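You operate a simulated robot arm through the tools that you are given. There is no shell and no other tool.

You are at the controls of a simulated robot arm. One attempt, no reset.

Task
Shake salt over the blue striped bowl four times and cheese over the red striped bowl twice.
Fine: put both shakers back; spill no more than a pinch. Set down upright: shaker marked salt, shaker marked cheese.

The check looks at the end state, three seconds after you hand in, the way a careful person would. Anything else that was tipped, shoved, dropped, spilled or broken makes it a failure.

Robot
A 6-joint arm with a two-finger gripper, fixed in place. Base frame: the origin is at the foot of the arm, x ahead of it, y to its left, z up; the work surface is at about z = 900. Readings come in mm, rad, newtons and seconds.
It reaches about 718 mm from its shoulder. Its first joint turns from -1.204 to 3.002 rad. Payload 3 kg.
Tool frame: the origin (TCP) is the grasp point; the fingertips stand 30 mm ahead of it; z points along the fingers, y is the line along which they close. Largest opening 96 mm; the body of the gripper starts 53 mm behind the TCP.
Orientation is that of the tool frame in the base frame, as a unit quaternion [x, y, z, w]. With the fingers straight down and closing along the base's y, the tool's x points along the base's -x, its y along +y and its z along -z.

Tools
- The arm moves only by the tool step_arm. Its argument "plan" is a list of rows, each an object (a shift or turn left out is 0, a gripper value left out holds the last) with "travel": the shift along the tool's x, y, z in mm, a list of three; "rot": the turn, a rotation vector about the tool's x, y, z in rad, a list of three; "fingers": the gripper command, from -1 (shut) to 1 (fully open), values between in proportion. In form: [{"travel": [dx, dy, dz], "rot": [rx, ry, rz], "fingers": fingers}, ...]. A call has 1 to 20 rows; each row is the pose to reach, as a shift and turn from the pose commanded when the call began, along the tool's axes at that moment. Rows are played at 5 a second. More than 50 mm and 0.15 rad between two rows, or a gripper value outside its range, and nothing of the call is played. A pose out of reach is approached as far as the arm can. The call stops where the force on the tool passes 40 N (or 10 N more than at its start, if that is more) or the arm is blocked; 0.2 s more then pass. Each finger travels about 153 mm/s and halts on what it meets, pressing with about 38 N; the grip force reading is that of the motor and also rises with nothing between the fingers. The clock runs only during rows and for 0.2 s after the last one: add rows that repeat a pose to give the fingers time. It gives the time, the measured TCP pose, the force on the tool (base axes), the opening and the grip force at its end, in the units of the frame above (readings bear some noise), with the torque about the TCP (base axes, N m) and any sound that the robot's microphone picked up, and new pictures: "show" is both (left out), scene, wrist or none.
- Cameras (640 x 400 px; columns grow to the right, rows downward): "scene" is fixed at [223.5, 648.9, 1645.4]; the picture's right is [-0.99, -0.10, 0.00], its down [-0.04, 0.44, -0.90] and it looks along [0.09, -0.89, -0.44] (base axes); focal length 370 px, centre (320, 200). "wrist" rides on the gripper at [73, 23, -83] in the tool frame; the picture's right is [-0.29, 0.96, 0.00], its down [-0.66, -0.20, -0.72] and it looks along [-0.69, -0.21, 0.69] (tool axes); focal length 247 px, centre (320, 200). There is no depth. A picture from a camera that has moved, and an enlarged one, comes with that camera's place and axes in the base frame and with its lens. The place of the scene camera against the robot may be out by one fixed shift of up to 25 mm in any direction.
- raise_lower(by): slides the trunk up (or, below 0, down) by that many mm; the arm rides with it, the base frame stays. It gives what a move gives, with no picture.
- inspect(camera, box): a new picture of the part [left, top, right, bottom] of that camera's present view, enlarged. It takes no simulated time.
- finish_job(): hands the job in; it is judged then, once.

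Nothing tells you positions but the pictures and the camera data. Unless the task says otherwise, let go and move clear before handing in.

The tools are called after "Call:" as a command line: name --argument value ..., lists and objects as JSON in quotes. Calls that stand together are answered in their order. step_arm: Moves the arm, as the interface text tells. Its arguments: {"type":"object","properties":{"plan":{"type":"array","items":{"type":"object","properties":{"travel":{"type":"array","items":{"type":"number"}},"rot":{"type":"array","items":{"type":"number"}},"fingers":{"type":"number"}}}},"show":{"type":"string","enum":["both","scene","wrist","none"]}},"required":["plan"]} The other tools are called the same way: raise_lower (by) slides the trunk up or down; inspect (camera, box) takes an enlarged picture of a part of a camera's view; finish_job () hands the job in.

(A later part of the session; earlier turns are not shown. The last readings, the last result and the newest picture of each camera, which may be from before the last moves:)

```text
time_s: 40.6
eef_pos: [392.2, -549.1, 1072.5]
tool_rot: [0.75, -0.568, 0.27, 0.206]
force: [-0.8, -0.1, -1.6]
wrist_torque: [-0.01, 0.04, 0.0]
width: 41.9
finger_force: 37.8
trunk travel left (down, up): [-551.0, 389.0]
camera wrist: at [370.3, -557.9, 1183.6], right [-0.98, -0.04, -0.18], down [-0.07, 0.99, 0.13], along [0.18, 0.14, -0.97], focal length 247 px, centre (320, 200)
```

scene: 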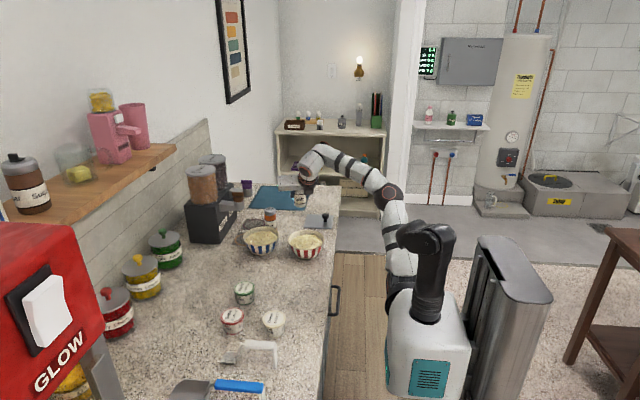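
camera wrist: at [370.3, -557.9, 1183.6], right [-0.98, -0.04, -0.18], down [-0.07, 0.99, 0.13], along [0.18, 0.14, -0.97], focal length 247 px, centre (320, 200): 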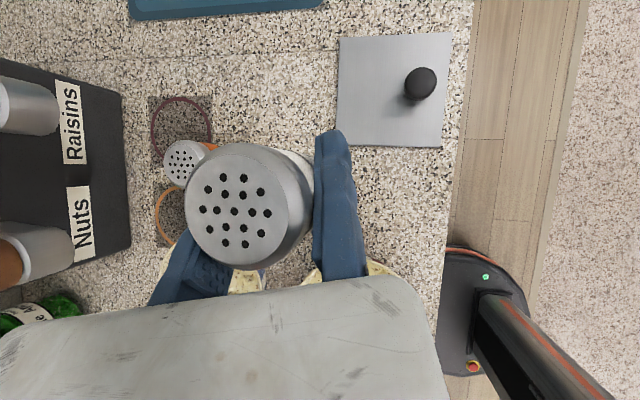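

Salt lifted cleanly. I'm moving it upright to above the blue bowl.

Call:
step_arm --plan '[{"travel": [-3, -15, -4]}, {"travel": [-9, -44, -12]}, {"travel": [-15, -74, -20]}, {"travel": [-21, -104, -28]}, {"travel": [-27, -134, -36]}, {"travel": [-32.5, -160, -43]}, {"travel": [-35.6, -174.7, -46.6]}, {"travel": [-35.6, -174.7, -46.6]}]'

```text
time_s: 42.4
eef_pos: [483.7, -495.6, 1045.9]
tool_rot: [0.749, -0.569, 0.27, 0.206]
force: [0.1, -0.8, -0.5]
wrist_torque: [0.01, 0.03, 0.0]
width: 42.0
finger_force: 37.9
out of reach, approached as far as the arm can: row 4, 5, 6, 7, 8
trunk travel left (down, up): [-551.0, 389.0]
camera wrist: at [461.4, -505.0, 1156.5], right [-0.98, -0.04, -0.19], down [-0.07, 0.99, 0.13], along [0.18, 0.14, -0.97], focal length 247 px, centre (320, 200)
```

scene: 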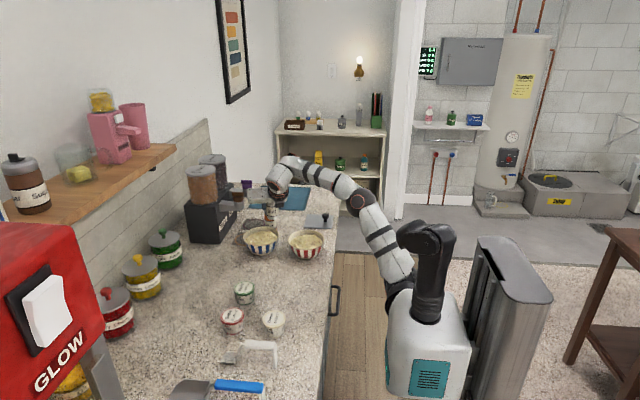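
wrist: 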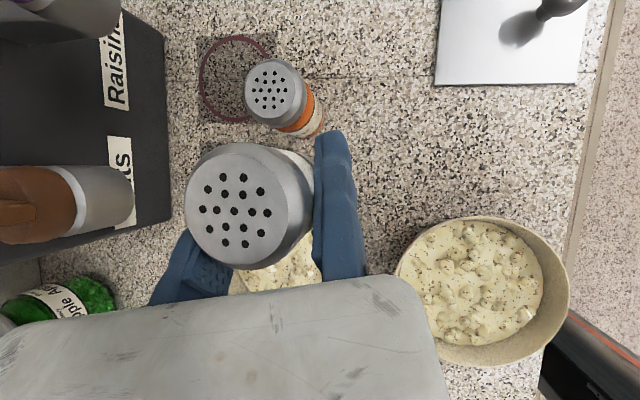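

The arm is at its outer reach because the trunk is too low for this spot. I'll raise the trunk 100 and move over the blue bowl, pitching the tool up a little.

Call:
raise_lower --by 100

Call:
step_arm --plan '[{"travel": [-8, -12, 2], "rot": [0, 0.06, 0]}, {"travel": [-17, -24, 5], "rot": [0, 0.12, 0]}, {"travel": [-26, -36, 8], "rot": [0, 0.18, 0]}, {"travel": [-35, -48, 10], "rot": [0, 0.24, 0]}, {"travel": [-44, -60, 13], "rot": [0, 0.3, 0]}, {"travel": [-52.6, -71.8, 15.6], "rot": [0, 0.349, 0]}, {"travel": [-52.6, -71.8, 15.6], "rot": [0, 0.349, 0]}]'

```text
time_s: 43.7
eef_pos: [483.1, -496.6, 1145.3]
tool_rot: [0.749, -0.569, 0.27, 0.207]
force: [-0.8, 0.5, -1.2]
wrist_torque: [0.01, 0.03, 0.03]
width: 42.0
finger_force: 37.4
trunk travel left (down, up): [-651.0, 289.0]
```

```text
time_s: 45.3
eef_pos: [489.2, -500.9, 1083.2]
tool_rot: [0.691, -0.523, 0.397, 0.301]
force: [0.1, 0.6, -0.8]
wrist_torque: [-0.02, 0.03, -0.01]
width: 42.1
finger_force: 37.9
out of reach, approached as far as the arm can: row 1, 2, 3, 4, 5, 6, 7
trunk travel left (down, up): [-651.0, 289.0]
camera wrist: at [456.8, -473.9, 1189.0], right [-0.96, -0.12, -0.25], down [-0.06, 0.98, -0.21], along [0.27, -0.18, -0.95], focal length 247 px, centre (320, 200)
```

scene: 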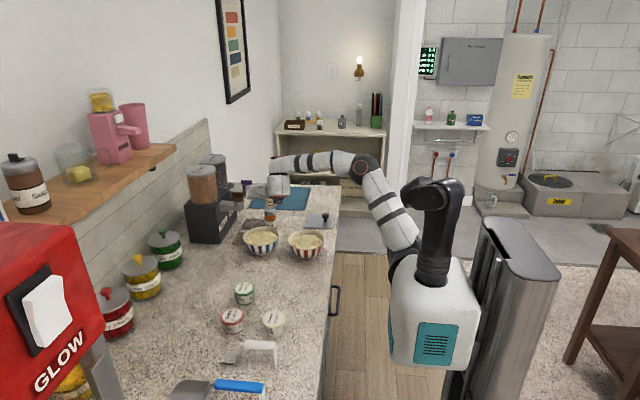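
wrist: 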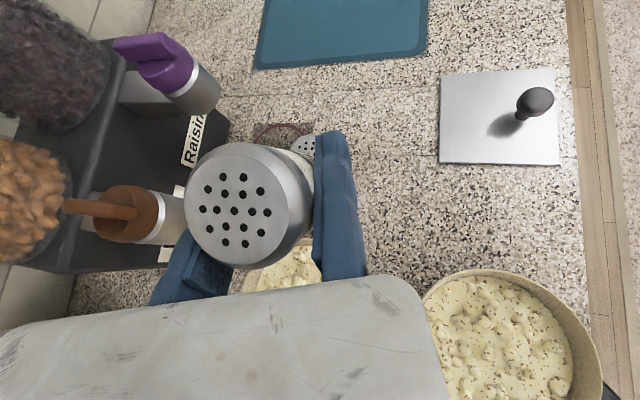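

The wrist runs short with this yaw. A yaw nearer -50° keeps the wrist in the good region, so I'm turning while shifting toward the bowl.

Call:
step_arm --plan '[{"travel": [-1.1, -8.7, -8.7], "rot": [0.069, 0, -0.04]}, {"travel": [-2.3, -17.4, -17.4], "rot": [0.138, 0, -0.08]}, {"travel": [-3.4, -26, -26], "rot": [0.207, 0, -0.12]}, {"travel": [-4.5, -35, -35], "rot": [0.276, 0, -0.16]}, {"travel": [-5.7, -43.6, -43.7], "rot": [0.345, 0, -0.2]}, {"travel": [-5.7, -43.6, -43.7], "rot": [0.345, 0, -0.2]}]'

```text
time_s: 46.7
eef_pos: [521.8, -449.9, 1102.0]
tool_rot: [0.782, -0.376, 0.448, 0.216]
force: [0.4, 0.2, -1.6]
wrist_torque: [-0.01, 0.01, 0.02]
width: 42.0
finger_force: 38.0
trunk travel left (down, up): [-651.0, 289.0]
camera wrist: at [480.8, -436.2, 1208.0], right [-0.84, -0.48, -0.25], down [-0.44, 0.88, -0.21], along [0.32, -0.06, -0.95], focal length 247 px, centre (320, 200)
```

scene: 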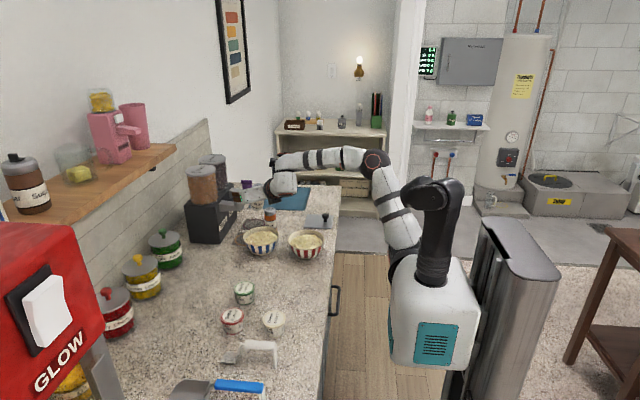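
wrist: 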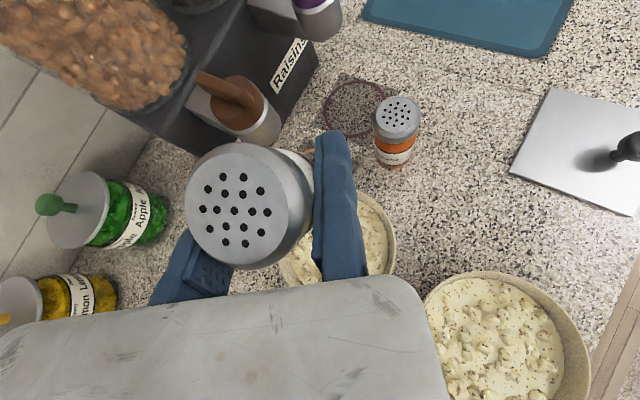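

Reached fully. The blue bowl is at about (522,-418) and the dispenser spout stays clear. Now I'll pitch the tool to horizontal while shifting over the bowl; the shaker just leans back.

Call:
step_arm --plan '[{"travel": [-2, -8.5, -0.7], "rot": [0, 0.106, 0]}, {"travel": [-4, -17, -1.5], "rot": [0, 0.212, 0]}, {"travel": [-6, -25.5, -2.2], "rot": [0, 0.318, 0]}, {"travel": [-8, -34, -3], "rot": [0, 0.424, 0]}, {"travel": [-10.2, -42.5, -3.7], "rot": [0, 0.53, 0]}, {"travel": [-10.2, -42.5, -3.7], "rot": [0, 0.53, 0]}]'

```text
time_s: 48.1
eef_pos: [504.4, -465.9, 1095.7]
tool_rot: [0.636, -0.306, 0.638, 0.308]
force: [-0.5, -0.2, -1.4]
wrist_torque: [-0.03, 0.0, -0.03]
width: 41.9
finger_force: 38.2
out of reach, approached as far as the arm can: row 1, 2, 3, 4, 5, 6
trunk travel left (down, up): [-651.0, 289.0]
camera wrist: at [433.8, -414.9, 1169.1], right [-0.75, -0.6, -0.29], down [-0.29, 0.69, -0.66], along [0.6, -0.41, -0.69], focal length 247 px, centre (320, 200)
```

scene: 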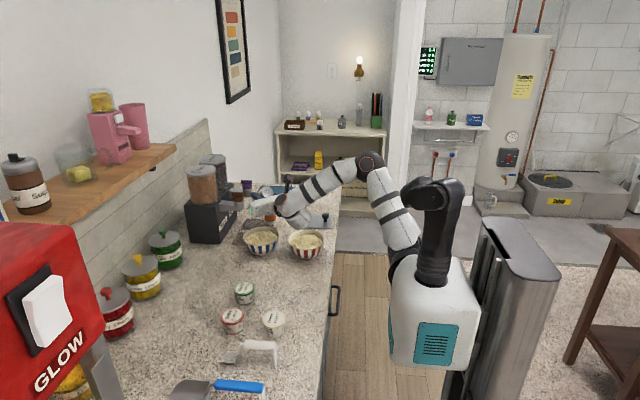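
wrist: 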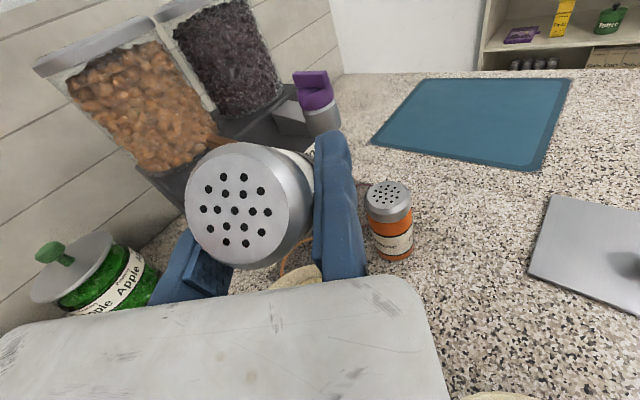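

I now see a pattern: reach fails when the wrist isn't about 100 mm above the shoulder. I'll lift the tool 160 mm and lower the trunk by the same amount.

Call:
step_arm --plan '[{"travel": [15, 0, 0]}, {"travel": [40, 0, 0]}, {"travel": [70, 0, 0]}, {"travel": [100, 0, 0]}, {"travel": [130, 0, 0]}, {"travel": [150, 0, 0]}, {"travel": [160, 0, 0]}]' --show "none"

Call:
raise_lower --by -150

Call:
step_arm --plan '[{"travel": [0, 0, 0]}]'

```text
time_s: 49.7
eef_pos: [488.9, -481.4, 1251.0]
tool_rot: [0.637, -0.306, 0.638, 0.307]
force: [-0.6, -0.3, -0.7]
wrist_torque: [-0.02, 0.02, 0.04]
width: 42.0
finger_force: 37.7
out of reach, approached as far as the arm can: row 2, 3, 4, 5, 6, 7
trunk travel left (down, up): [-651.0, 289.0]
```

```text
time_s: 51.5
eef_pos: [488.9, -481.8, 1099.4]
tool_rot: [0.637, -0.307, 0.637, 0.308]
force: [0.1, 0.3, -1.3]
wrist_torque: [0.0, 0.0, 0.01]
width: 42.1
finger_force: 37.8
trunk travel left (down, up): [-501.0, 439.0]
```

```text
time_s: 51.9
eef_pos: [489.4, -482.1, 1101.0]
tool_rot: [0.637, -0.306, 0.637, 0.306]
force: [-0.3, -0.3, -1.3]
wrist_torque: [-0.03, 0.01, -0.01]
width: 41.9
finger_force: 38.7
trunk travel left (down, up): [-501.0, 439.0]
camera wrist: at [418.5, -430.8, 1174.0], right [-0.75, -0.6, -0.29], down [-0.29, 0.69, -0.66], along [0.6, -0.41, -0.69], focal length 247 px, centre (320, 200)
```

scene: 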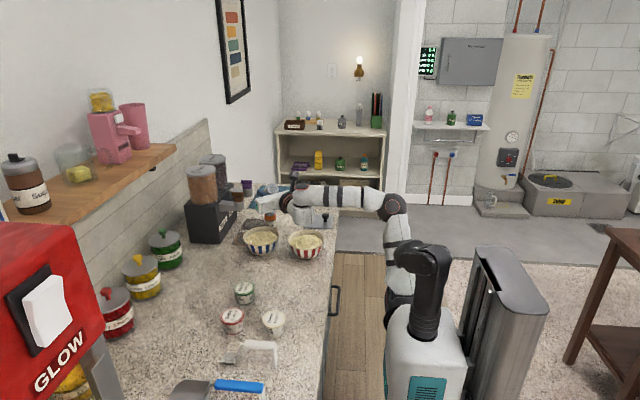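
wrist: 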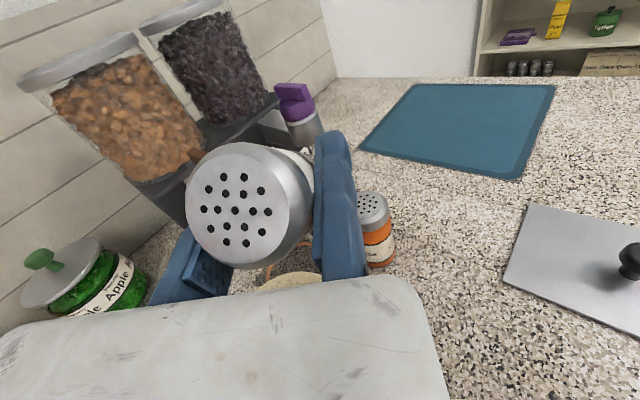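

The trunk is now 410 mm down with the tool horizontal. From here I'll try moving toward the spot above the blue bowl.

Call:
step_arm --plan '[{"travel": [0, -12, -2]}, {"travel": [0, -24, -4]}, {"travel": [0, -40, -6]}, {"travel": [0, -56, -9]}, {"travel": [0, -72, -11]}, {"travel": [0, -87.4, -13.4]}, {"travel": [0, -87.4, -13.4]}]' --show "scene"

```text
time_s: 53.5
eef_pos: [491.9, -478.5, 1084.0]
tool_rot: [0.637, -0.306, 0.637, 0.307]
force: [0.1, -0.1, -1.5]
wrist_torque: [0.0, 0.03, 0.02]
width: 42.1
finger_force: 38.1
out of reach, approached as far as the arm can: row 1, 2, 3, 4, 5, 6, 7
trunk travel left (down, up): [-501.0, 439.0]
```

scene: 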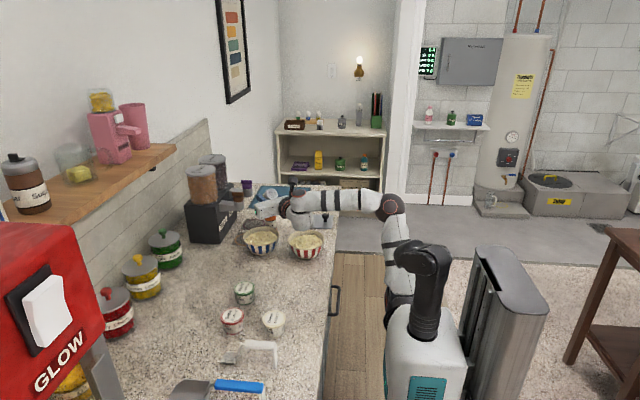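

I suspect the tool-roll joint is near its upper limit after the half-turn. I'll roll back by 0.8 rad, which leaves the shaker only leaning, and see whether the bowl becomes reachable.

Call:
step_arm --plan '[{"rot": [0, 0, -0.14]}, {"rot": [0, 0, -0.28]}, {"rot": [0, 0, -0.42]}, {"rot": [0, 0, -0.56]}, {"rot": [0, 0, -0.7]}, {"rot": [0, 0, -0.8]}, {"travel": [2, -14, -2], "rot": [0, 0, -0.8]}, {"travel": [4, -28, -4], "rot": [0, 0, -0.8]}, {"travel": [6, -42, -6], "rot": [0, 0, -0.8]}, {"travel": [8, -56, -8], "rot": [0, 0, -0.8]}, {"travel": [10, -70, -10], "rot": [0, 0, -0.8]}, {"travel": [11, -83.4, -12.2], "rot": [0, 0, -0.8]}, {"travel": [11, -83.4, -12.2], "rot": [0, 0, -0.8]}]'

```text
time_s: 56.3
eef_pos: [493.9, -478.7, 1081.6]
tool_rot: [0.706, -0.034, 0.468, 0.53]
force: [-0.2, -0.3, -0.4]
wrist_torque: [-0.02, 0.01, 0.03]
width: 42.1
finger_force: 38.3
out of reach, approached as far as the arm can: row 7, 8, 9, 10, 11, 12, 13
trunk travel left (down, up): [-501.0, 439.0]
camera wrist: at [469.4, -390.8, 1148.6], right [-0.68, -0.55, 0.48], down [-0.71, 0.36, -0.61], along [0.16, -0.76, -0.63], focal length 247 px, centre (320, 200)
```

scene: 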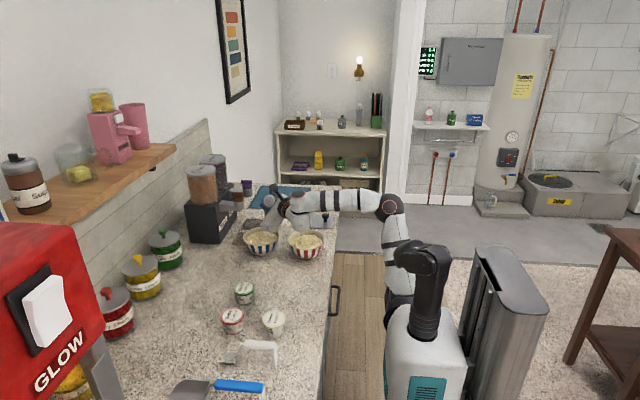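
wrist: 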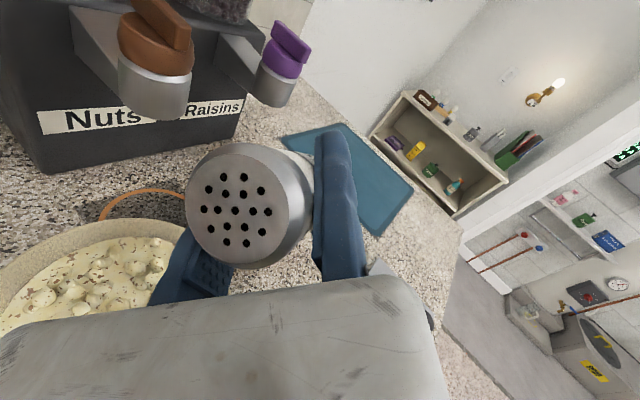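

Rolling is free, so the limit is the sideways bend between forearm and tool. I'll yaw the tool toward the forearm (about -25°) while moving over the bowl.

Call:
step_arm --plan '[{"travel": [8.3, -6.3, -2.7], "rot": [0.039, 0.04, 0]}, {"travel": [16.6, -12.6, -5.4], "rot": [0.079, 0.081, 0]}, {"travel": [24.9, -18.9, -8.1], "rot": [0.118, 0.121, 0]}, {"travel": [33.1, -25.2, -10.9], "rot": [0.157, 0.162, 0]}, {"travel": [41.4, -31.5, -13.6], "rot": [0.196, 0.202, 0]}, {"travel": [49.7, -37.8, -16.3], "rot": [0.235, 0.242, 0]}, {"travel": [58, -44.1, -19], "rot": [0.275, 0.283, 0]}, {"travel": [66.3, -50.4, -21.7], "rot": [0.314, 0.323, 0]}, {"travel": [66.3, -50.4, -21.7], "rot": [0.314, 0.323, 0]}]'

```text
time_s: 58.3
eef_pos: [542.2, -416.5, 1089.8]
tool_rot: [0.696, 0.126, 0.574, 0.412]
force: [0.6, -0.8, -1.7]
wrist_torque: [0.0, -0.03, 0.02]
width: 42.0
finger_force: 38.3
out of reach, approached as far as the arm can: row 3, 4, 5, 6, 7, 8, 9
trunk travel left (down, up): [-501.0, 439.0]
camera wrist: at [482.1, -347.0, 1157.3], right [-0.38, -0.79, 0.48], down [-0.8, 0.01, -0.61], along [0.47, -0.61, -0.63], focal length 247 px, centre (320, 200)
```

scene: 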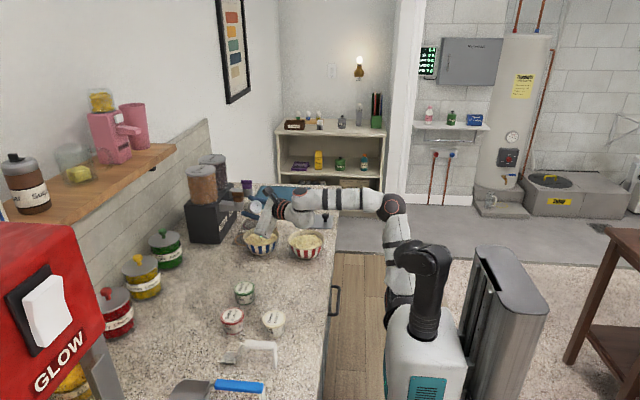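
wrist: 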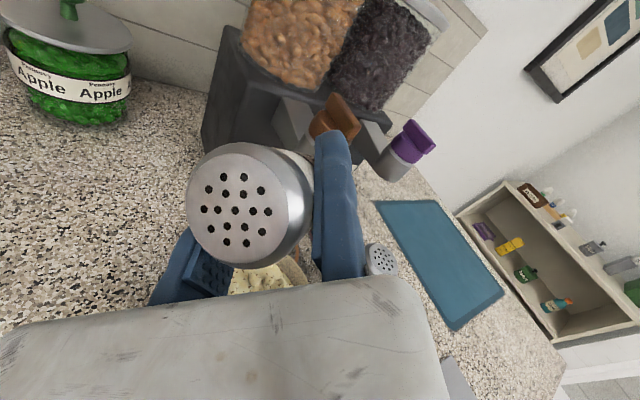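

I'm over the blue bowl. Next I'll roll the rest of the way to invert the shaker, watching for dispensing and clearance.

Call:
step_arm --plan '[{"rot": [0, 0, -0.14]}, {"rot": [0, 0, -0.28]}, {"rot": [0, 0, -0.42]}, {"rot": [0, 0, -0.56]}, {"rot": [0, 0, -0.7]}, {"rot": [0, 0, -0.84]}]'

```text
time_s: 59.7
eef_pos: [542.4, -416.2, 1090.0]
tool_rot: [0.584, 0.4, 0.355, 0.612]
force: [-0.3, -0.9, -1.3]
wrist_torque: [0.0, -0.02, 0.0]
width: 42.0
finger_force: 37.7
trunk travel left (down, up): [-501.0, 439.0]
camera wrist: at [498.3, -313.0, 1106.9], right [-0.1, -0.2, 0.97], down [-0.94, -0.3, -0.15], along [0.32, -0.93, -0.16], focal length 247 px, centre (320, 200)
```

scene: 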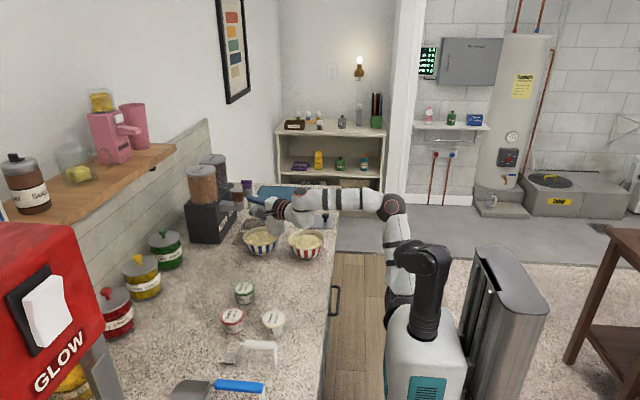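
wrist: 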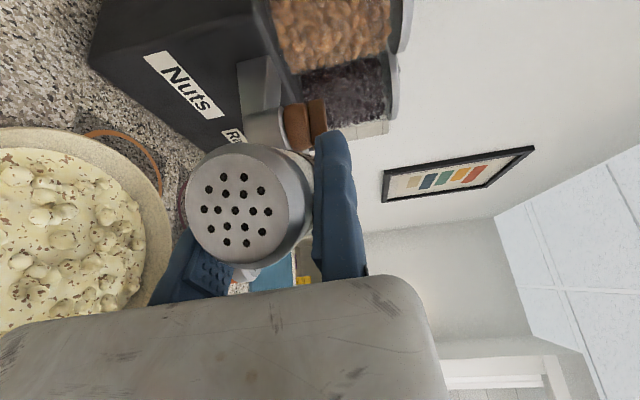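

Call:
inspect --camera "scene" --box '[200, 170, 360, 270]'

```text
4.00 times, centred on (280, 220) of scene
camera zoom: at [223.5, 648.9, 1645.4], right [-0.99, -0.1, 0.0], down [-0.04, 0.44, -0.9], along [0.09, -0.89, -0.44], focal length 1479 px, centre (480, 120)
```

zoom: 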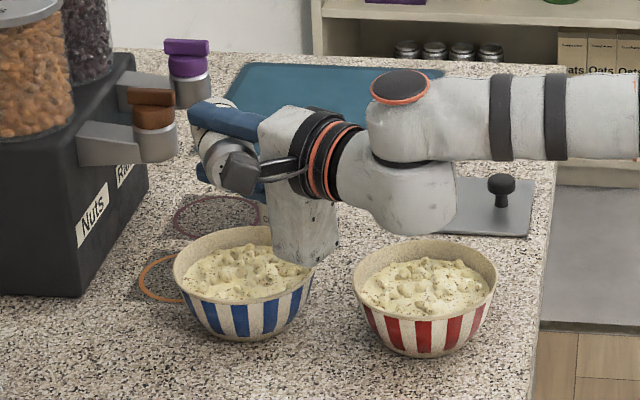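

Position looks good and nothing is spilling. Continuing the roll to full inversion.

Call:
step_arm --plan '[{"rot": [0, 0, -0.14]}, {"rot": [0, 0, -0.28]}, {"rot": [0, 0, -0.42]}, {"rot": [0, 0, -0.56]}, {"rot": [0, 0, -0.7]}, {"rot": [0, 0, -0.84]}, {"rot": [0, 0, -0.98]}, {"rot": [0, 0, -1.12]}, {"rot": [0, 0, -1.26]}, {"rot": [0, 0, -1.4]}, {"rot": [0, 0, -1.5]}]'

Call:
inspect --camera "scene" --box '[200, 170, 360, 270]'

```text
time_s: 62.1
eef_pos: [542.2, -416.8, 1091.0]
tool_rot: [0.154, 0.69, -0.158, 0.689]
force: [0.5, 0.3, -1.3]
wrist_torque: [0.01, 0.01, -0.01]
width: 41.9
finger_force: 38.2
trunk travel left (down, up): [-501.0, 439.0]
camera wrist: at [475.8, -360.5, 1017.1], right [0.41, 0.86, 0.29], down [-0.74, 0.13, 0.66], along [0.53, -0.49, 0.69], focal length 247 px, centre (320, 200)
```

scene: 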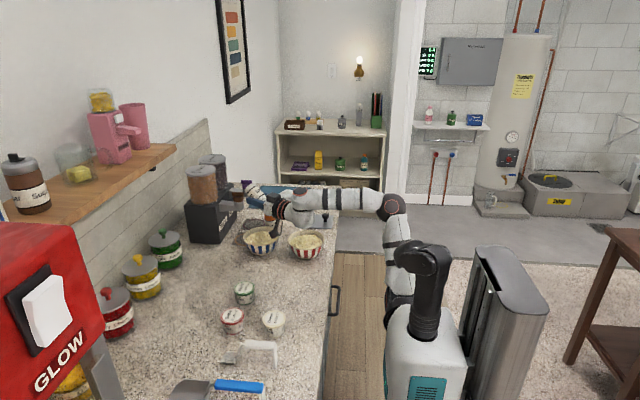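
wrist: 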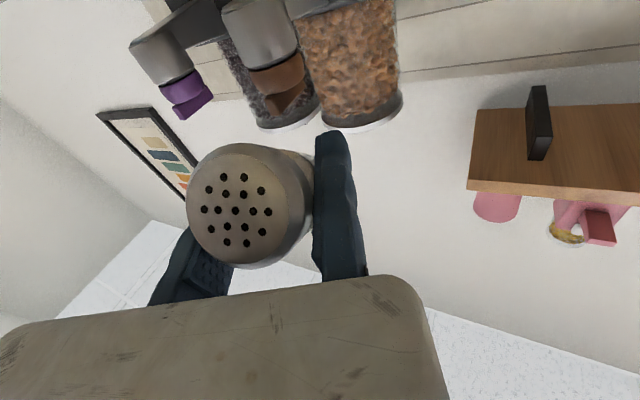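

```text
4.00 times, centred on (280, 220) of scene
camera zoom: at [223.5, 648.9, 1645.4], right [-0.99, -0.1, 0.0], down [-0.04, 0.44, -0.9], along [0.09, -0.89, -0.44], focal length 1479 px, centre (480, 120)
```

zoom: 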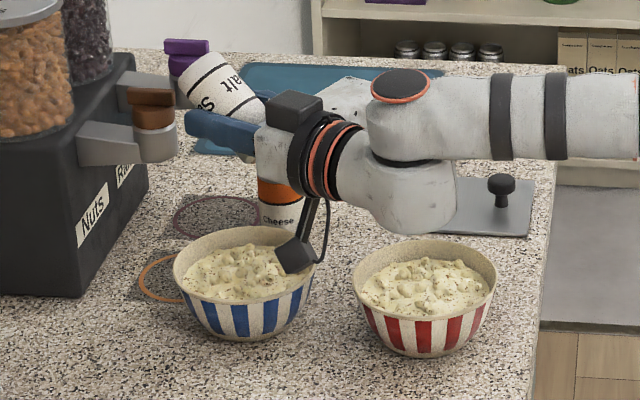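

The shaker is inverted with its mouth above the bowl and the microphone has been quiet so far. I'll try one shake, a quick stroke up and back down, and listen.

Call:
step_arm --plan '[{"travel": [-40, 0, 0]}, {"travel": [0, 0, 0]}, {"travel": [0, 0, 0]}]'

Call:
inspect --camera "scene" --box '[220, 210, 310, 266]'

```text
time_s: 62.9
eef_pos: [541.7, -415.7, 1090.6]
tool_rot: [0.157, 0.689, -0.157, 0.69]
force: [0.3, -0.4, -1.1]
wrist_torque: [0.03, -0.02, 0.0]
width: 42.1
finger_force: 37.6
trunk travel left (down, up): [-501.0, 439.0]
camera wrist: at [474.3, -359.7, 1016.9], right [0.41, 0.86, 0.29], down [-0.74, 0.13, 0.66], along [0.53, -0.49, 0.69], focal length 247 px, centre (320, 200)
```

scene: 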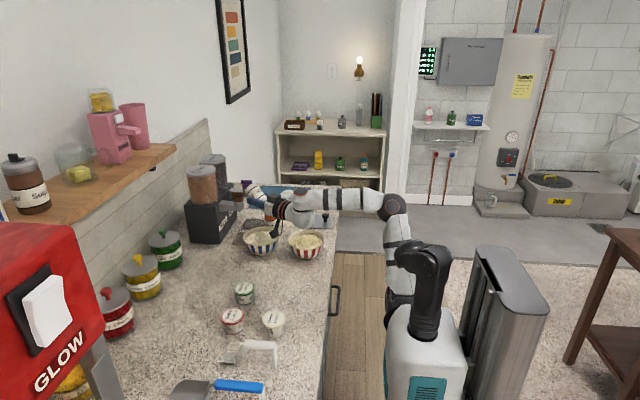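
wrist: 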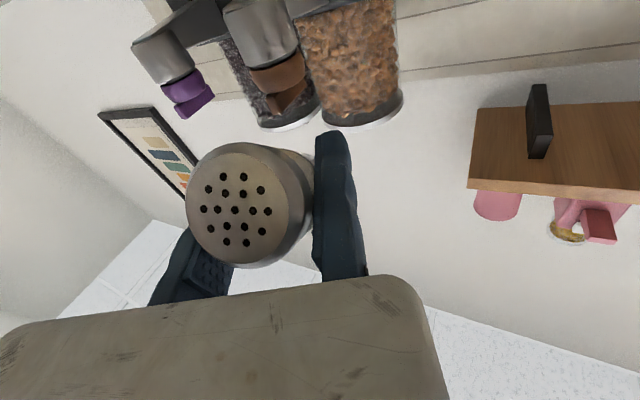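

```text
7.11 times, centred on (265, 238) of scene
camera zoom: at [223.5, 648.9, 1645.4], right [-0.99, -0.1, 0.0], down [-0.04, 0.44, -0.9], along [0.09, -0.89, -0.44], focal length 2629 px, centre (711, -70)
```

zoom: 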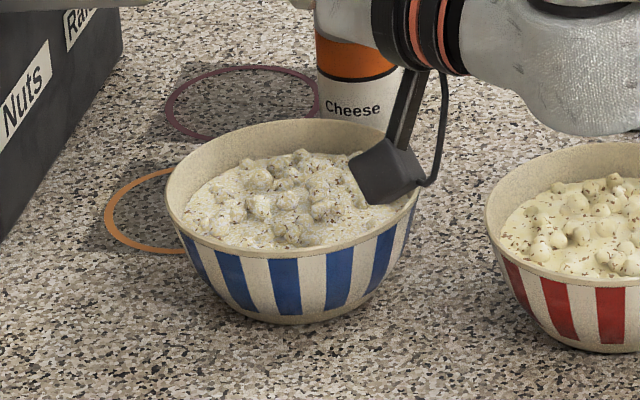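

The blue bowl's contents look whiter now, so salt came out. I'll take a closer zoom as a reference before the next shake.

Call:
inspect --camera "scene" --box '[238, 224, 282, 252]'

Call:
inspect --camera "scene" --box '[284, 228, 328, 256]'

```text
14.29 times, centred on (260, 238) of scene
camera zoom: at [223.5, 648.9, 1645.4], right [-0.99, -0.1, 0.0], down [-0.04, 0.44, -0.9], along [0.09, -0.89, -0.44], focal length 5281 px, centre (1177, -343)
```

zoom: 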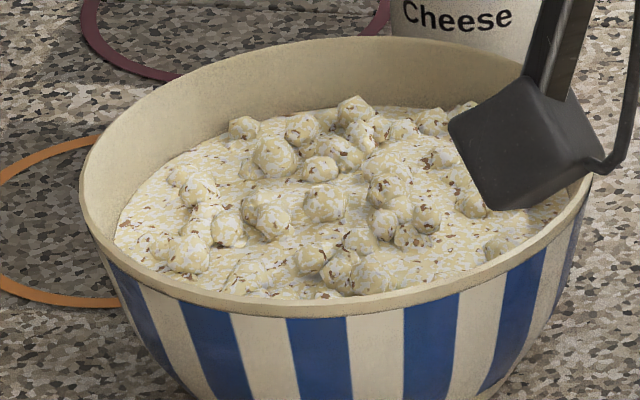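

```text
14.29 times, centred on (306, 242) of scene
camera zoom: at [223.5, 648.9, 1645.4], right [-0.99, -0.1, 0.0], down [-0.04, 0.44, -0.9], along [0.09, -0.89, -0.44], focal length 5281 px, centre (520, -400)
```

zoom: 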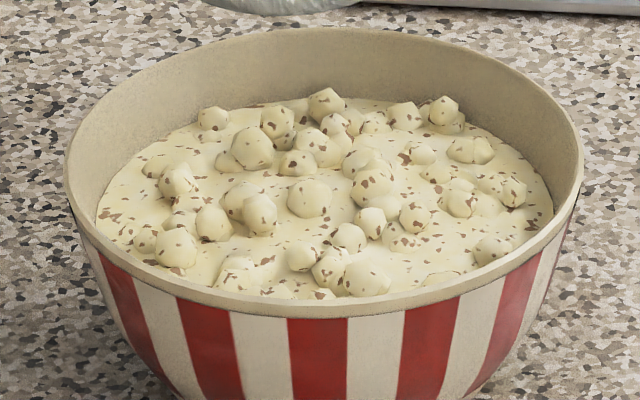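

Salt specks are clearly on the blue bowl, compared with the untouched red one. I'll do a second identical shake and compare.

Call:
step_arm --plan '[{"travel": [-40, 0, 0]}, {"travel": [0, 0, 0]}, {"travel": [0, 0, 0]}]' --show "none"

Call:
inspect --camera "scene" --box '[238, 224, 282, 252]'

```text
time_s: 63.7
eef_pos: [541.1, -417.4, 1089.6]
tool_rot: [0.157, 0.689, -0.157, 0.69]
force: [-0.1, 1.0, -1.4]
wrist_torque: [0.01, -0.01, -0.04]
width: 42.0
finger_force: 37.7
trunk travel left (down, up): [-501.0, 439.0]
```

```text
14.29 times, centred on (260, 238) of scene
camera zoom: at [223.5, 648.9, 1645.4], right [-0.99, -0.1, 0.0], down [-0.04, 0.44, -0.9], along [0.09, -0.89, -0.44], focal length 5281 px, centre (1177, -343)
```

zoom: 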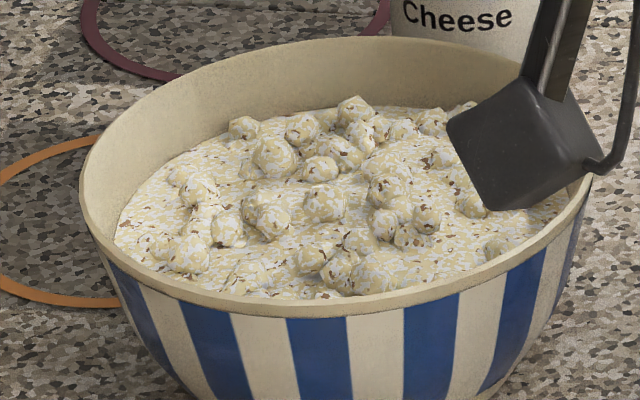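

Hard to tell at this scale. I'll zoom in tighter for a reference, do the third shake, and compare.

Call:
inspect --camera "scene" --box '[250, 232, 270, 245]'

Call:
inspect --camera "scene" --box '[256, 242, 272, 252]'

```text
16.00 times, centred on (260, 238) of scene
camera zoom: at [223.5, 648.9, 1645.4], right [-0.99, -0.1, 0.0], down [-0.04, 0.44, -0.9], along [0.09, -0.89, -0.44], focal length 5915 px, centre (1280, -416)
```

zoom: 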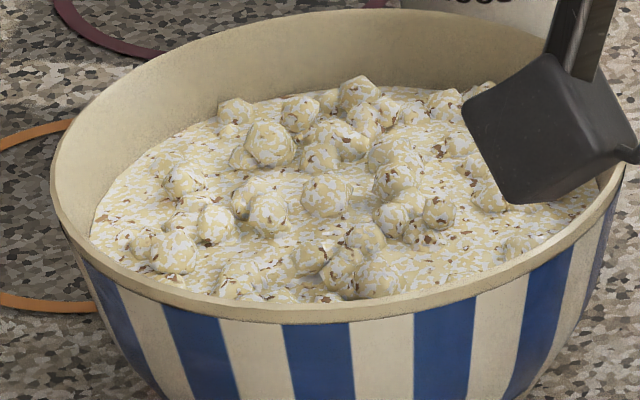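

```text
16.00 times, centred on (264, 247) of scene
camera zoom: at [223.5, 648.9, 1645.4], right [-0.99, -0.1, 0.0], down [-0.04, 0.44, -0.9], along [0.09, -0.89, -0.44], focal length 5915 px, centre (1216, -552)
```

zoom: 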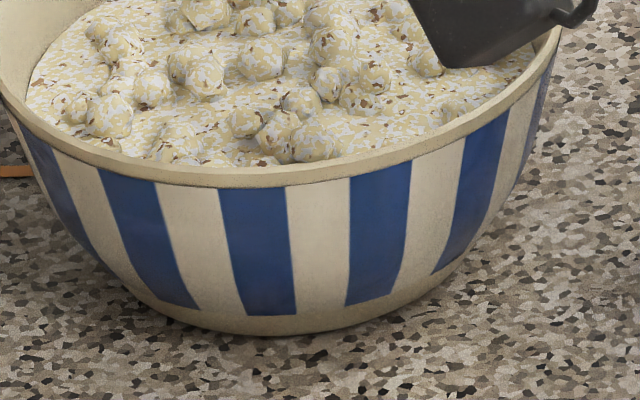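

Call:
step_arm --plan '[{"travel": [-40, 0, 0]}, {"travel": [0, 0, 0]}, {"travel": [0, 0, 0]}]' --show "none"

Call:
inspect --camera "scene" --box '[238, 224, 282, 252]'

Call:
inspect --camera "scene" --box '[250, 232, 270, 245]'

```text
time_s: 64.5
eef_pos: [540.8, -415.9, 1088.8]
tool_rot: [0.157, 0.688, -0.157, 0.691]
force: [-0.2, 0.6, -1.0]
wrist_torque: [0.02, -0.01, -0.02]
width: 42.0
finger_force: 38.4
trunk travel left (down, up): [-501.0, 439.0]
```

```text
14.29 times, centred on (260, 238) of scene
camera zoom: at [223.5, 648.9, 1645.4], right [-0.99, -0.1, 0.0], down [-0.04, 0.44, -0.9], along [0.09, -0.89, -0.44], focal length 5281 px, centre (1177, -343)
```

zoom: 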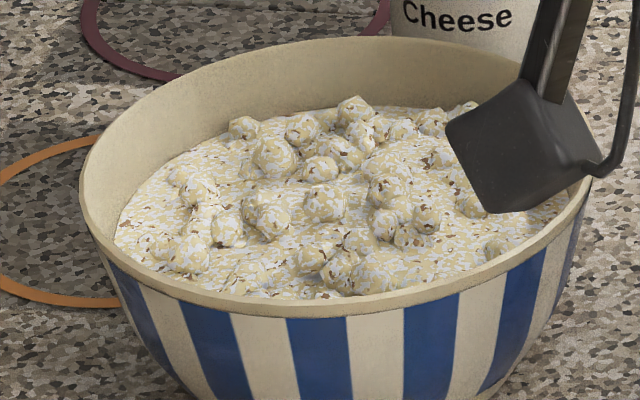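

```text
16.00 times, centred on (260, 238) of scene
camera zoom: at [223.5, 648.9, 1645.4], right [-0.99, -0.1, 0.0], down [-0.04, 0.44, -0.9], along [0.09, -0.89, -0.44], focal length 5915 px, centre (1280, -416)
```

zoom: 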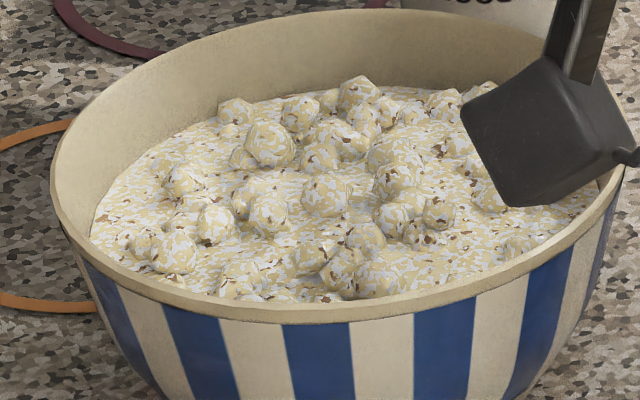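

Each stroke adds a bit more white. Fourth shake now, same stroke.

Call:
step_arm --plan '[{"travel": [-40, 0, 0]}, {"travel": [0, 0, 0]}, {"travel": [0, 0, 0]}]' --show "none"

Call:
inspect --camera "scene" --box '[238, 224, 282, 252]'

Call:
inspect --camera "scene" --box '[200, 170, 360, 270]'

```text
time_s: 65.3
eef_pos: [541.2, -416.9, 1088.3]
tool_rot: [0.157, 0.689, -0.157, 0.69]
force: [0.1, -0.2, -2.5]
wrist_torque: [-0.02, -0.01, -0.04]
width: 42.2
finger_force: 38.0
out of reach, approached as far as the arm can: row 1
trunk travel left (down, up): [-501.0, 439.0]
```

```text
14.29 times, centred on (260, 238) of scene
camera zoom: at [223.5, 648.9, 1645.4], right [-0.99, -0.1, 0.0], down [-0.04, 0.44, -0.9], along [0.09, -0.89, -0.44], focal length 5281 px, centre (1177, -343)
```

zoom: 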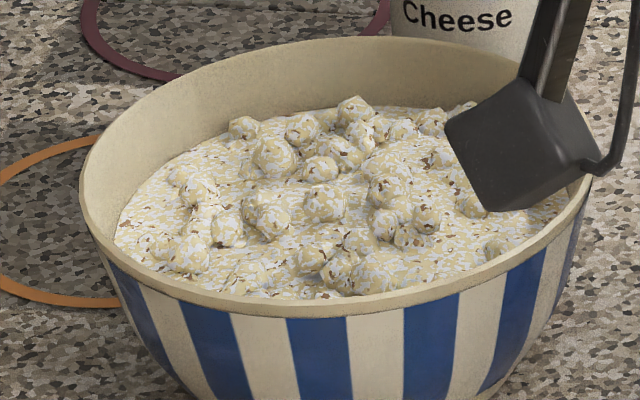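

```text
4.00 times, centred on (280, 220) of scene
camera zoom: at [223.5, 648.9, 1645.4], right [-0.99, -0.1, 0.0], down [-0.04, 0.44, -0.9], along [0.09, -0.89, -0.44], focal length 1479 px, centre (480, 120)
```

zoom: 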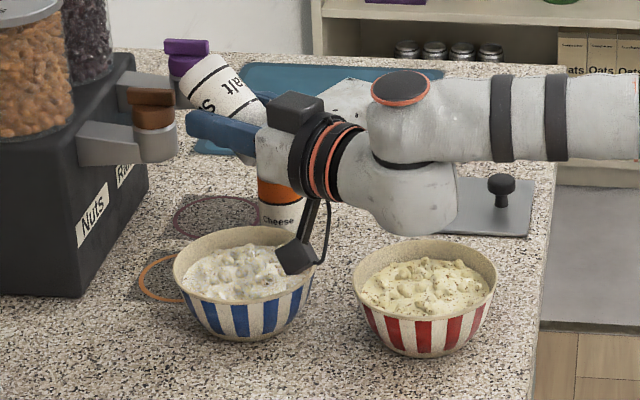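

Call:
inspect --camera "scene" --box '[250, 232, 270, 245]'

Call:
inspect --camera "scene" --box '[256, 242, 272, 252]'

Call:
inspect --camera "scene" --box '[220, 210, 310, 266]'

```text
16.00 times, centred on (260, 238) of scene
camera zoom: at [223.5, 648.9, 1645.4], right [-0.99, -0.1, 0.0], down [-0.04, 0.44, -0.9], along [0.09, -0.89, -0.44], focal length 5915 px, centre (1280, -416)
```

zoom: 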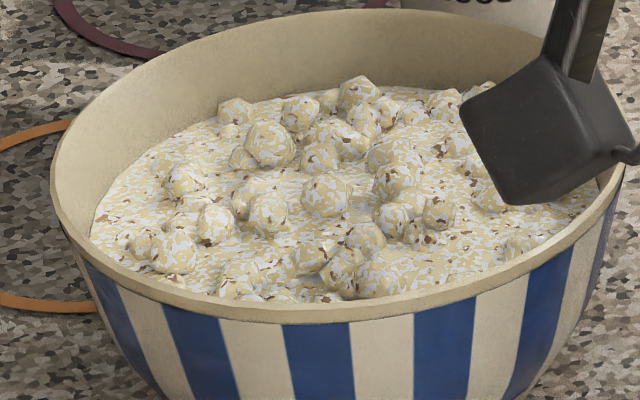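

```text
16.00 times, centred on (264, 247) of scene
camera zoom: at [223.5, 648.9, 1645.4], right [-0.99, -0.1, 0.0], down [-0.04, 0.44, -0.9], along [0.09, -0.89, -0.44], focal length 5915 px, centre (1216, -552)
```

zoom: 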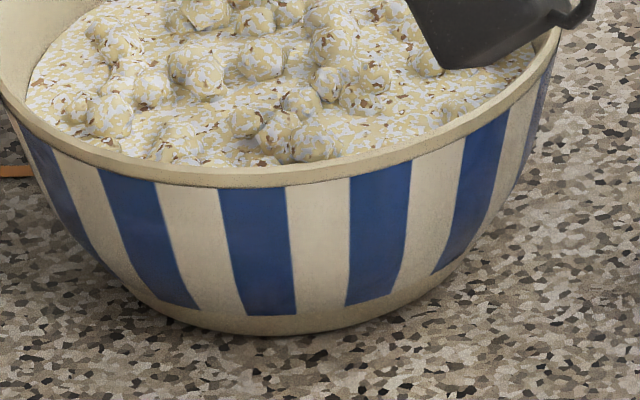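

```text
7.11 times, centred on (265, 238) of scene
camera zoom: at [223.5, 648.9, 1645.4], right [-0.99, -0.1, 0.0], down [-0.04, 0.44, -0.9], along [0.09, -0.89, -0.44], focal length 2629 px, centre (711, -70)
```

zoom: 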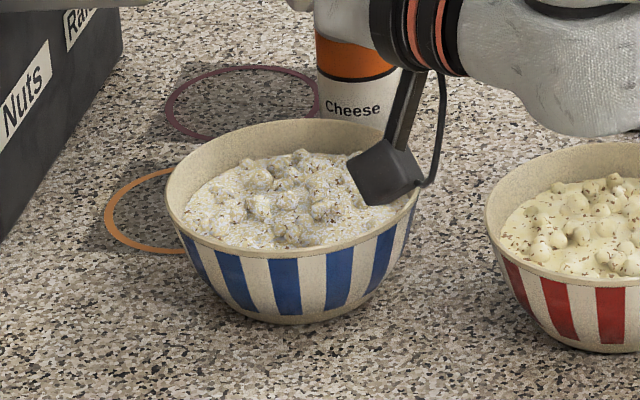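

Blue has now had four shakes, and the bowl is visibly whiter than before with no spill on the counter. I'll roll the shaker back upright over the bowl, smoothly.

Call:
step_arm --plan '[{"rot": [0, 0, 0.07]}, {"rot": [0, 0, 0.2]}, {"rot": [0, 0, 0.34]}, {"rot": [0, 0, 0.48]}, {"rot": [0, 0, 0.62]}, {"rot": [0, 0, 0.76]}, {"rot": [0, 0, 0.9]}, {"rot": [0, 0, 1.04]}, {"rot": [0, 0, 1.18]}, {"rot": [0, 0, 1.32]}, {"rot": [0, 0, 1.46]}, {"rot": [0, 0, 1.57]}]' --show "none"

Call:
step_arm --plan '[{"rot": [0, 0, 0.14]}, {"rot": [0, 0, 0.28]}, {"rot": [0, 0, 0.42]}, {"rot": [0, 0, 0.56]}, {"rot": [0, 0, 0.7]}, {"rot": [0, 0, 0.84]}, {"rot": [0, 0, 0.98]}, {"rot": [0, 0, 1.12]}, {"rot": [0, 0, 1.26]}, {"rot": [0, 0, 1.4]}, {"rot": [0, 0, 1.5]}, {"rot": [0, 0, 1.57]}]'

Call:
inspect --camera "scene" --box '[200, 170, 360, 270]'

```text
time_s: 67.9
eef_pos: [541.9, -416.9, 1089.5]
tool_rot: [0.599, 0.377, 0.377, 0.598]
force: [0.0, -0.7, -0.8]
wrist_torque: [0.02, 0.0, 0.02]
width: 42.0
finger_force: 37.7
trunk travel left (down, up): [-501.0, 439.0]
```

```text
time_s: 70.5
eef_pos: [542.2, -415.7, 1088.9]
tool_rot: [0.689, -0.157, 0.689, 0.157]
force: [-0.6, -0.7, -1.8]
wrist_torque: [0.01, 0.02, -0.01]
width: 41.8
finger_force: 38.1
trunk travel left (down, up): [-501.0, 439.0]
camera wrist: at [456.2, -400.5, 1163.1], right [-0.41, -0.86, -0.29], down [-0.56, 0.49, -0.66], along [0.71, -0.11, -0.69], focal length 247 px, centre (320, 200)
```

scene: 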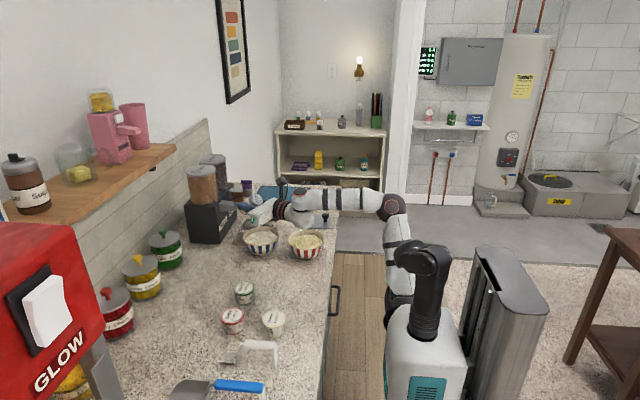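
wrist: 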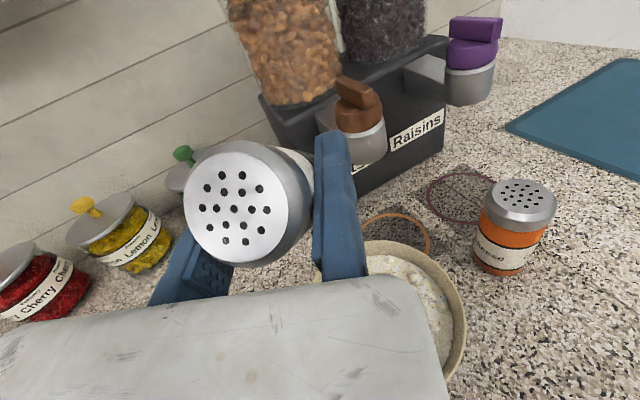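

```text
4.00 times, centred on (280, 220) of scene
camera zoom: at [223.5, 648.9, 1645.4], right [-0.99, -0.1, 0.0], down [-0.04, 0.44, -0.9], along [0.09, -0.89, -0.44], focal length 1479 px, centre (480, 120)
```

zoom: 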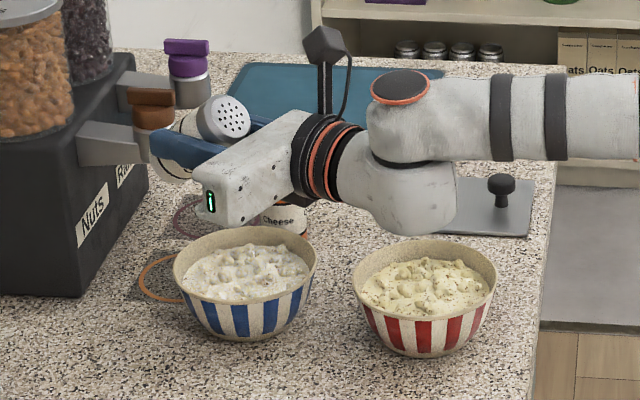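

The salt is upright again over the bowl. Now I'll carry it back toward its original spot, pitching down and yawing back in stages.

Call:
step_arm --plan '[{"travel": [0, 10, -3.3], "rot": [-0.059, -0.061, 0.013]}, {"travel": [0, 20, -6.7], "rot": [-0.118, -0.123, 0.026]}, {"travel": [0, 30, -10], "rot": [-0.177, -0.184, 0.039]}, {"travel": [1, 41, -13.4], "rot": [-0.236, -0.245, 0.052]}, {"travel": [1, 51, -16.7], "rot": [-0.295, -0.307, 0.065]}, {"travel": [1, 61, -20], "rot": [-0.354, -0.368, 0.079]}, {"travel": [1, 71, -23.4], "rot": [-0.413, -0.429, 0.092]}, {"travel": [1, 71, -23.4], "rot": [-0.413, -0.429, 0.092]}]' --show "none"

Call:
raise_lower --by 50

```text
time_s: 72.3
eef_pos: [490.9, -470.5, 1089.8]
tool_rot: [0.766, -0.354, 0.488, 0.226]
force: [0.5, -0.8, -1.9]
wrist_torque: [-0.01, 0.03, 0.0]
width: 41.9
finger_force: 38.2
trunk travel left (down, up): [-501.0, 439.0]
```

```text
time_s: 73.2
eef_pos: [491.5, -470.9, 1140.5]
tool_rot: [0.766, -0.353, 0.488, 0.226]
force: [0.4, 1.0, -1.2]
wrist_torque: [-0.02, 0.02, 0.02]
width: 41.7
finger_force: 37.6
trunk travel left (down, up): [-551.0, 389.0]
```

Call:
step_arm --plan '[{"travel": [-5, 10, 2], "rot": [-0.029, -0.036, 0.022]}, {"travel": [-13, 27, 5], "rot": [-0.075, -0.094, 0.058]}, {"travel": [-22, 46, 8], "rot": [-0.126, -0.159, 0.097]}, {"travel": [-32, 66, 12], "rot": [-0.181, -0.227, 0.14]}, {"travel": [-42, 86, 15.5], "rot": [-0.237, -0.298, 0.183]}, {"travel": [-52, 106, 19], "rot": [-0.292, -0.367, 0.225]}, {"travel": [-58, 119, 21.5], "rot": [-0.327, -0.411, 0.252]}, {"travel": [-61.3, 126, 22.8], "rot": [-0.346, -0.435, 0.267]}, {"travel": [-61.3, 126, 22.8], "rot": [-0.346, -0.435, 0.267]}]'

```text
time_s: 75.2
eef_pos: [392.8, -548.1, 1073.0]
tool_rot: [0.748, -0.569, 0.271, 0.207]
force: [0.0, -0.1, -0.9]
wrist_torque: [0.0, 0.03, 0.01]
width: 42.1
finger_force: 37.8
trunk travel left (down, up): [-551.0, 389.0]
camera wrist: at [370.8, -557.3, 1185.5], right [-0.98, -0.04, -0.19], down [-0.06, 0.99, 0.13], along [0.18, 0.14, -0.97], focal length 247 px, centre (320, 200)
```

scene: 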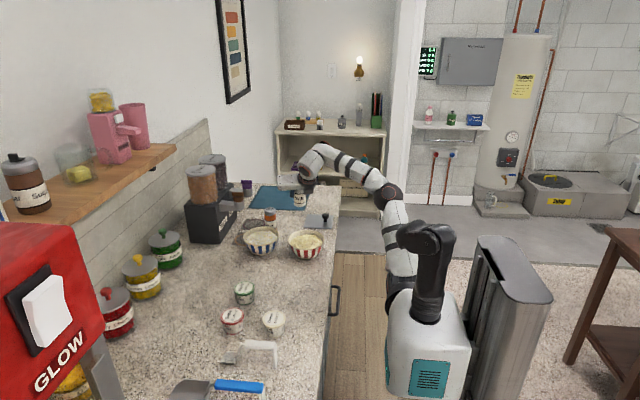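
wrist: 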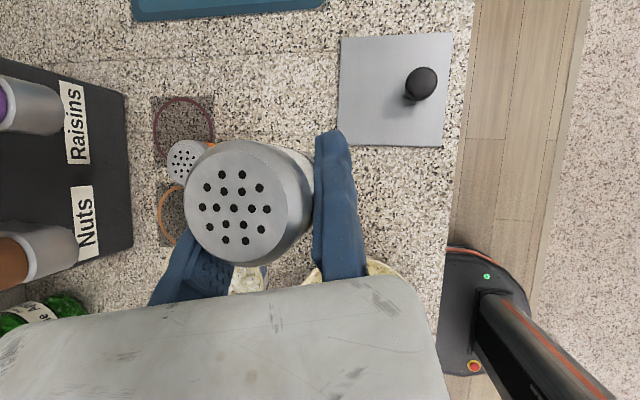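

Directly above the original spot, and the view matches the one after the lift. Lowering the salt straight down.

Call:
step_arm --plan '[{"travel": [-12.8, 0, 15.3]}, {"travel": [-28.8, 0, 34.5]}, {"travel": [-44.8, 0, 53.7]}, {"travel": [-57.6, 0, 69]}, {"travel": [-67.2, 0, 80.5]}, {"travel": [-72.3, 0, 86.7]}, {"travel": [-75, 0, 89.7]}, {"travel": [-76.5, 0, 91.6]}, {"travel": [-76.5, 0, 91.6]}]' --show "wrist"

```text
time_s: 77.2
eef_pos: [390.8, -550.2, 957.1]
tool_rot: [0.749, -0.569, 0.271, 0.206]
force: [0.7, -0.1, -1.5]
wrist_torque: [-0.04, 0.01, -0.02]
width: 42.1
finger_force: 38.0
trunk travel left (down, up): [-551.0, 389.0]
camera wrist: at [369.2, -557.2, 1067.3], right [-0.98, -0.04, -0.19], down [-0.06, 0.99, 0.13], along [0.18, 0.14, -0.97], focal length 247 px, centre (320, 200)
```

wrist: 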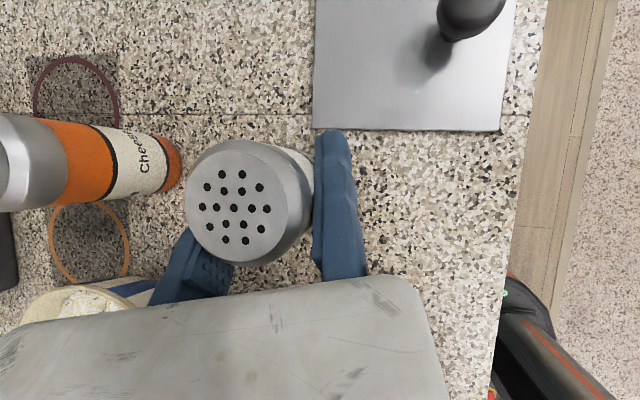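

About 5 mm to go. Lowering in small steps while watching the force.

Call:
step_arm --plan '[{"travel": [-1.3, 0, 1.5]}, {"travel": [-2.2, 0, 2.7]}, {"travel": [-2.9, 0, 3.5]}, {"travel": [-2.9, 0, 3.5]}]' --show "none"

```text
time_s: 78.2
eef_pos: [391.2, -547.1, 952.8]
tool_rot: [0.748, -0.569, 0.272, 0.205]
force: [1.1, -2.0, 4.8]
wrist_torque: [0.03, -0.13, -0.05]
width: 42.0
finger_force: 38.4
trunk travel left (down, up): [-551.0, 389.0]
```

Contact felt (+5 N). Opening the moving finger, then sliding the fixed finger away by 8 mm.

Call:
step_arm --plan '[{"fingers": 0.0}, {"fingers": 0.2}, {"fingers": 0.4}, {"fingers": 0.458}, {"travel": [0, 3, 0], "fingers": 0.458}, {"travel": [0, 6, 0], "fingers": 0.458}, {"travel": [0, 9, 0], "fingers": 0.458}, {"travel": [0, 9, 0], "fingers": 0.458}]'

```text
time_s: 80.0
eef_pos: [382.9, -550.2, 952.4]
tool_rot: [0.749, -0.569, 0.271, 0.206]
force: [0.0, 0.2, 0.4]
wrist_torque: [0.04, -0.01, -0.01]
width: 70.1
finger_force: 0.1
trunk travel left (down, up): [-551.0, 389.0]
camera wrist: at [360.9, -559.2, 1063.1], right [-0.98, -0.04, -0.19], down [-0.06, 0.99, 0.13], along [0.18, 0.14, -0.97], focal length 247 px, centre (320, 200)
```

scene: 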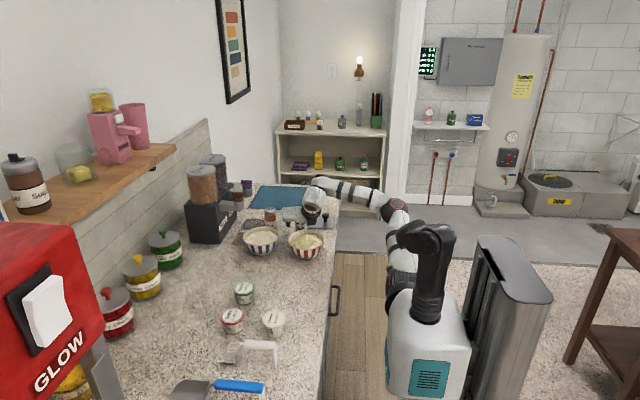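
wrist: 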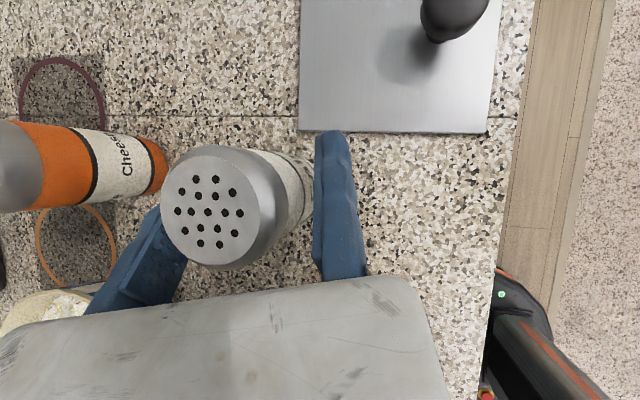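

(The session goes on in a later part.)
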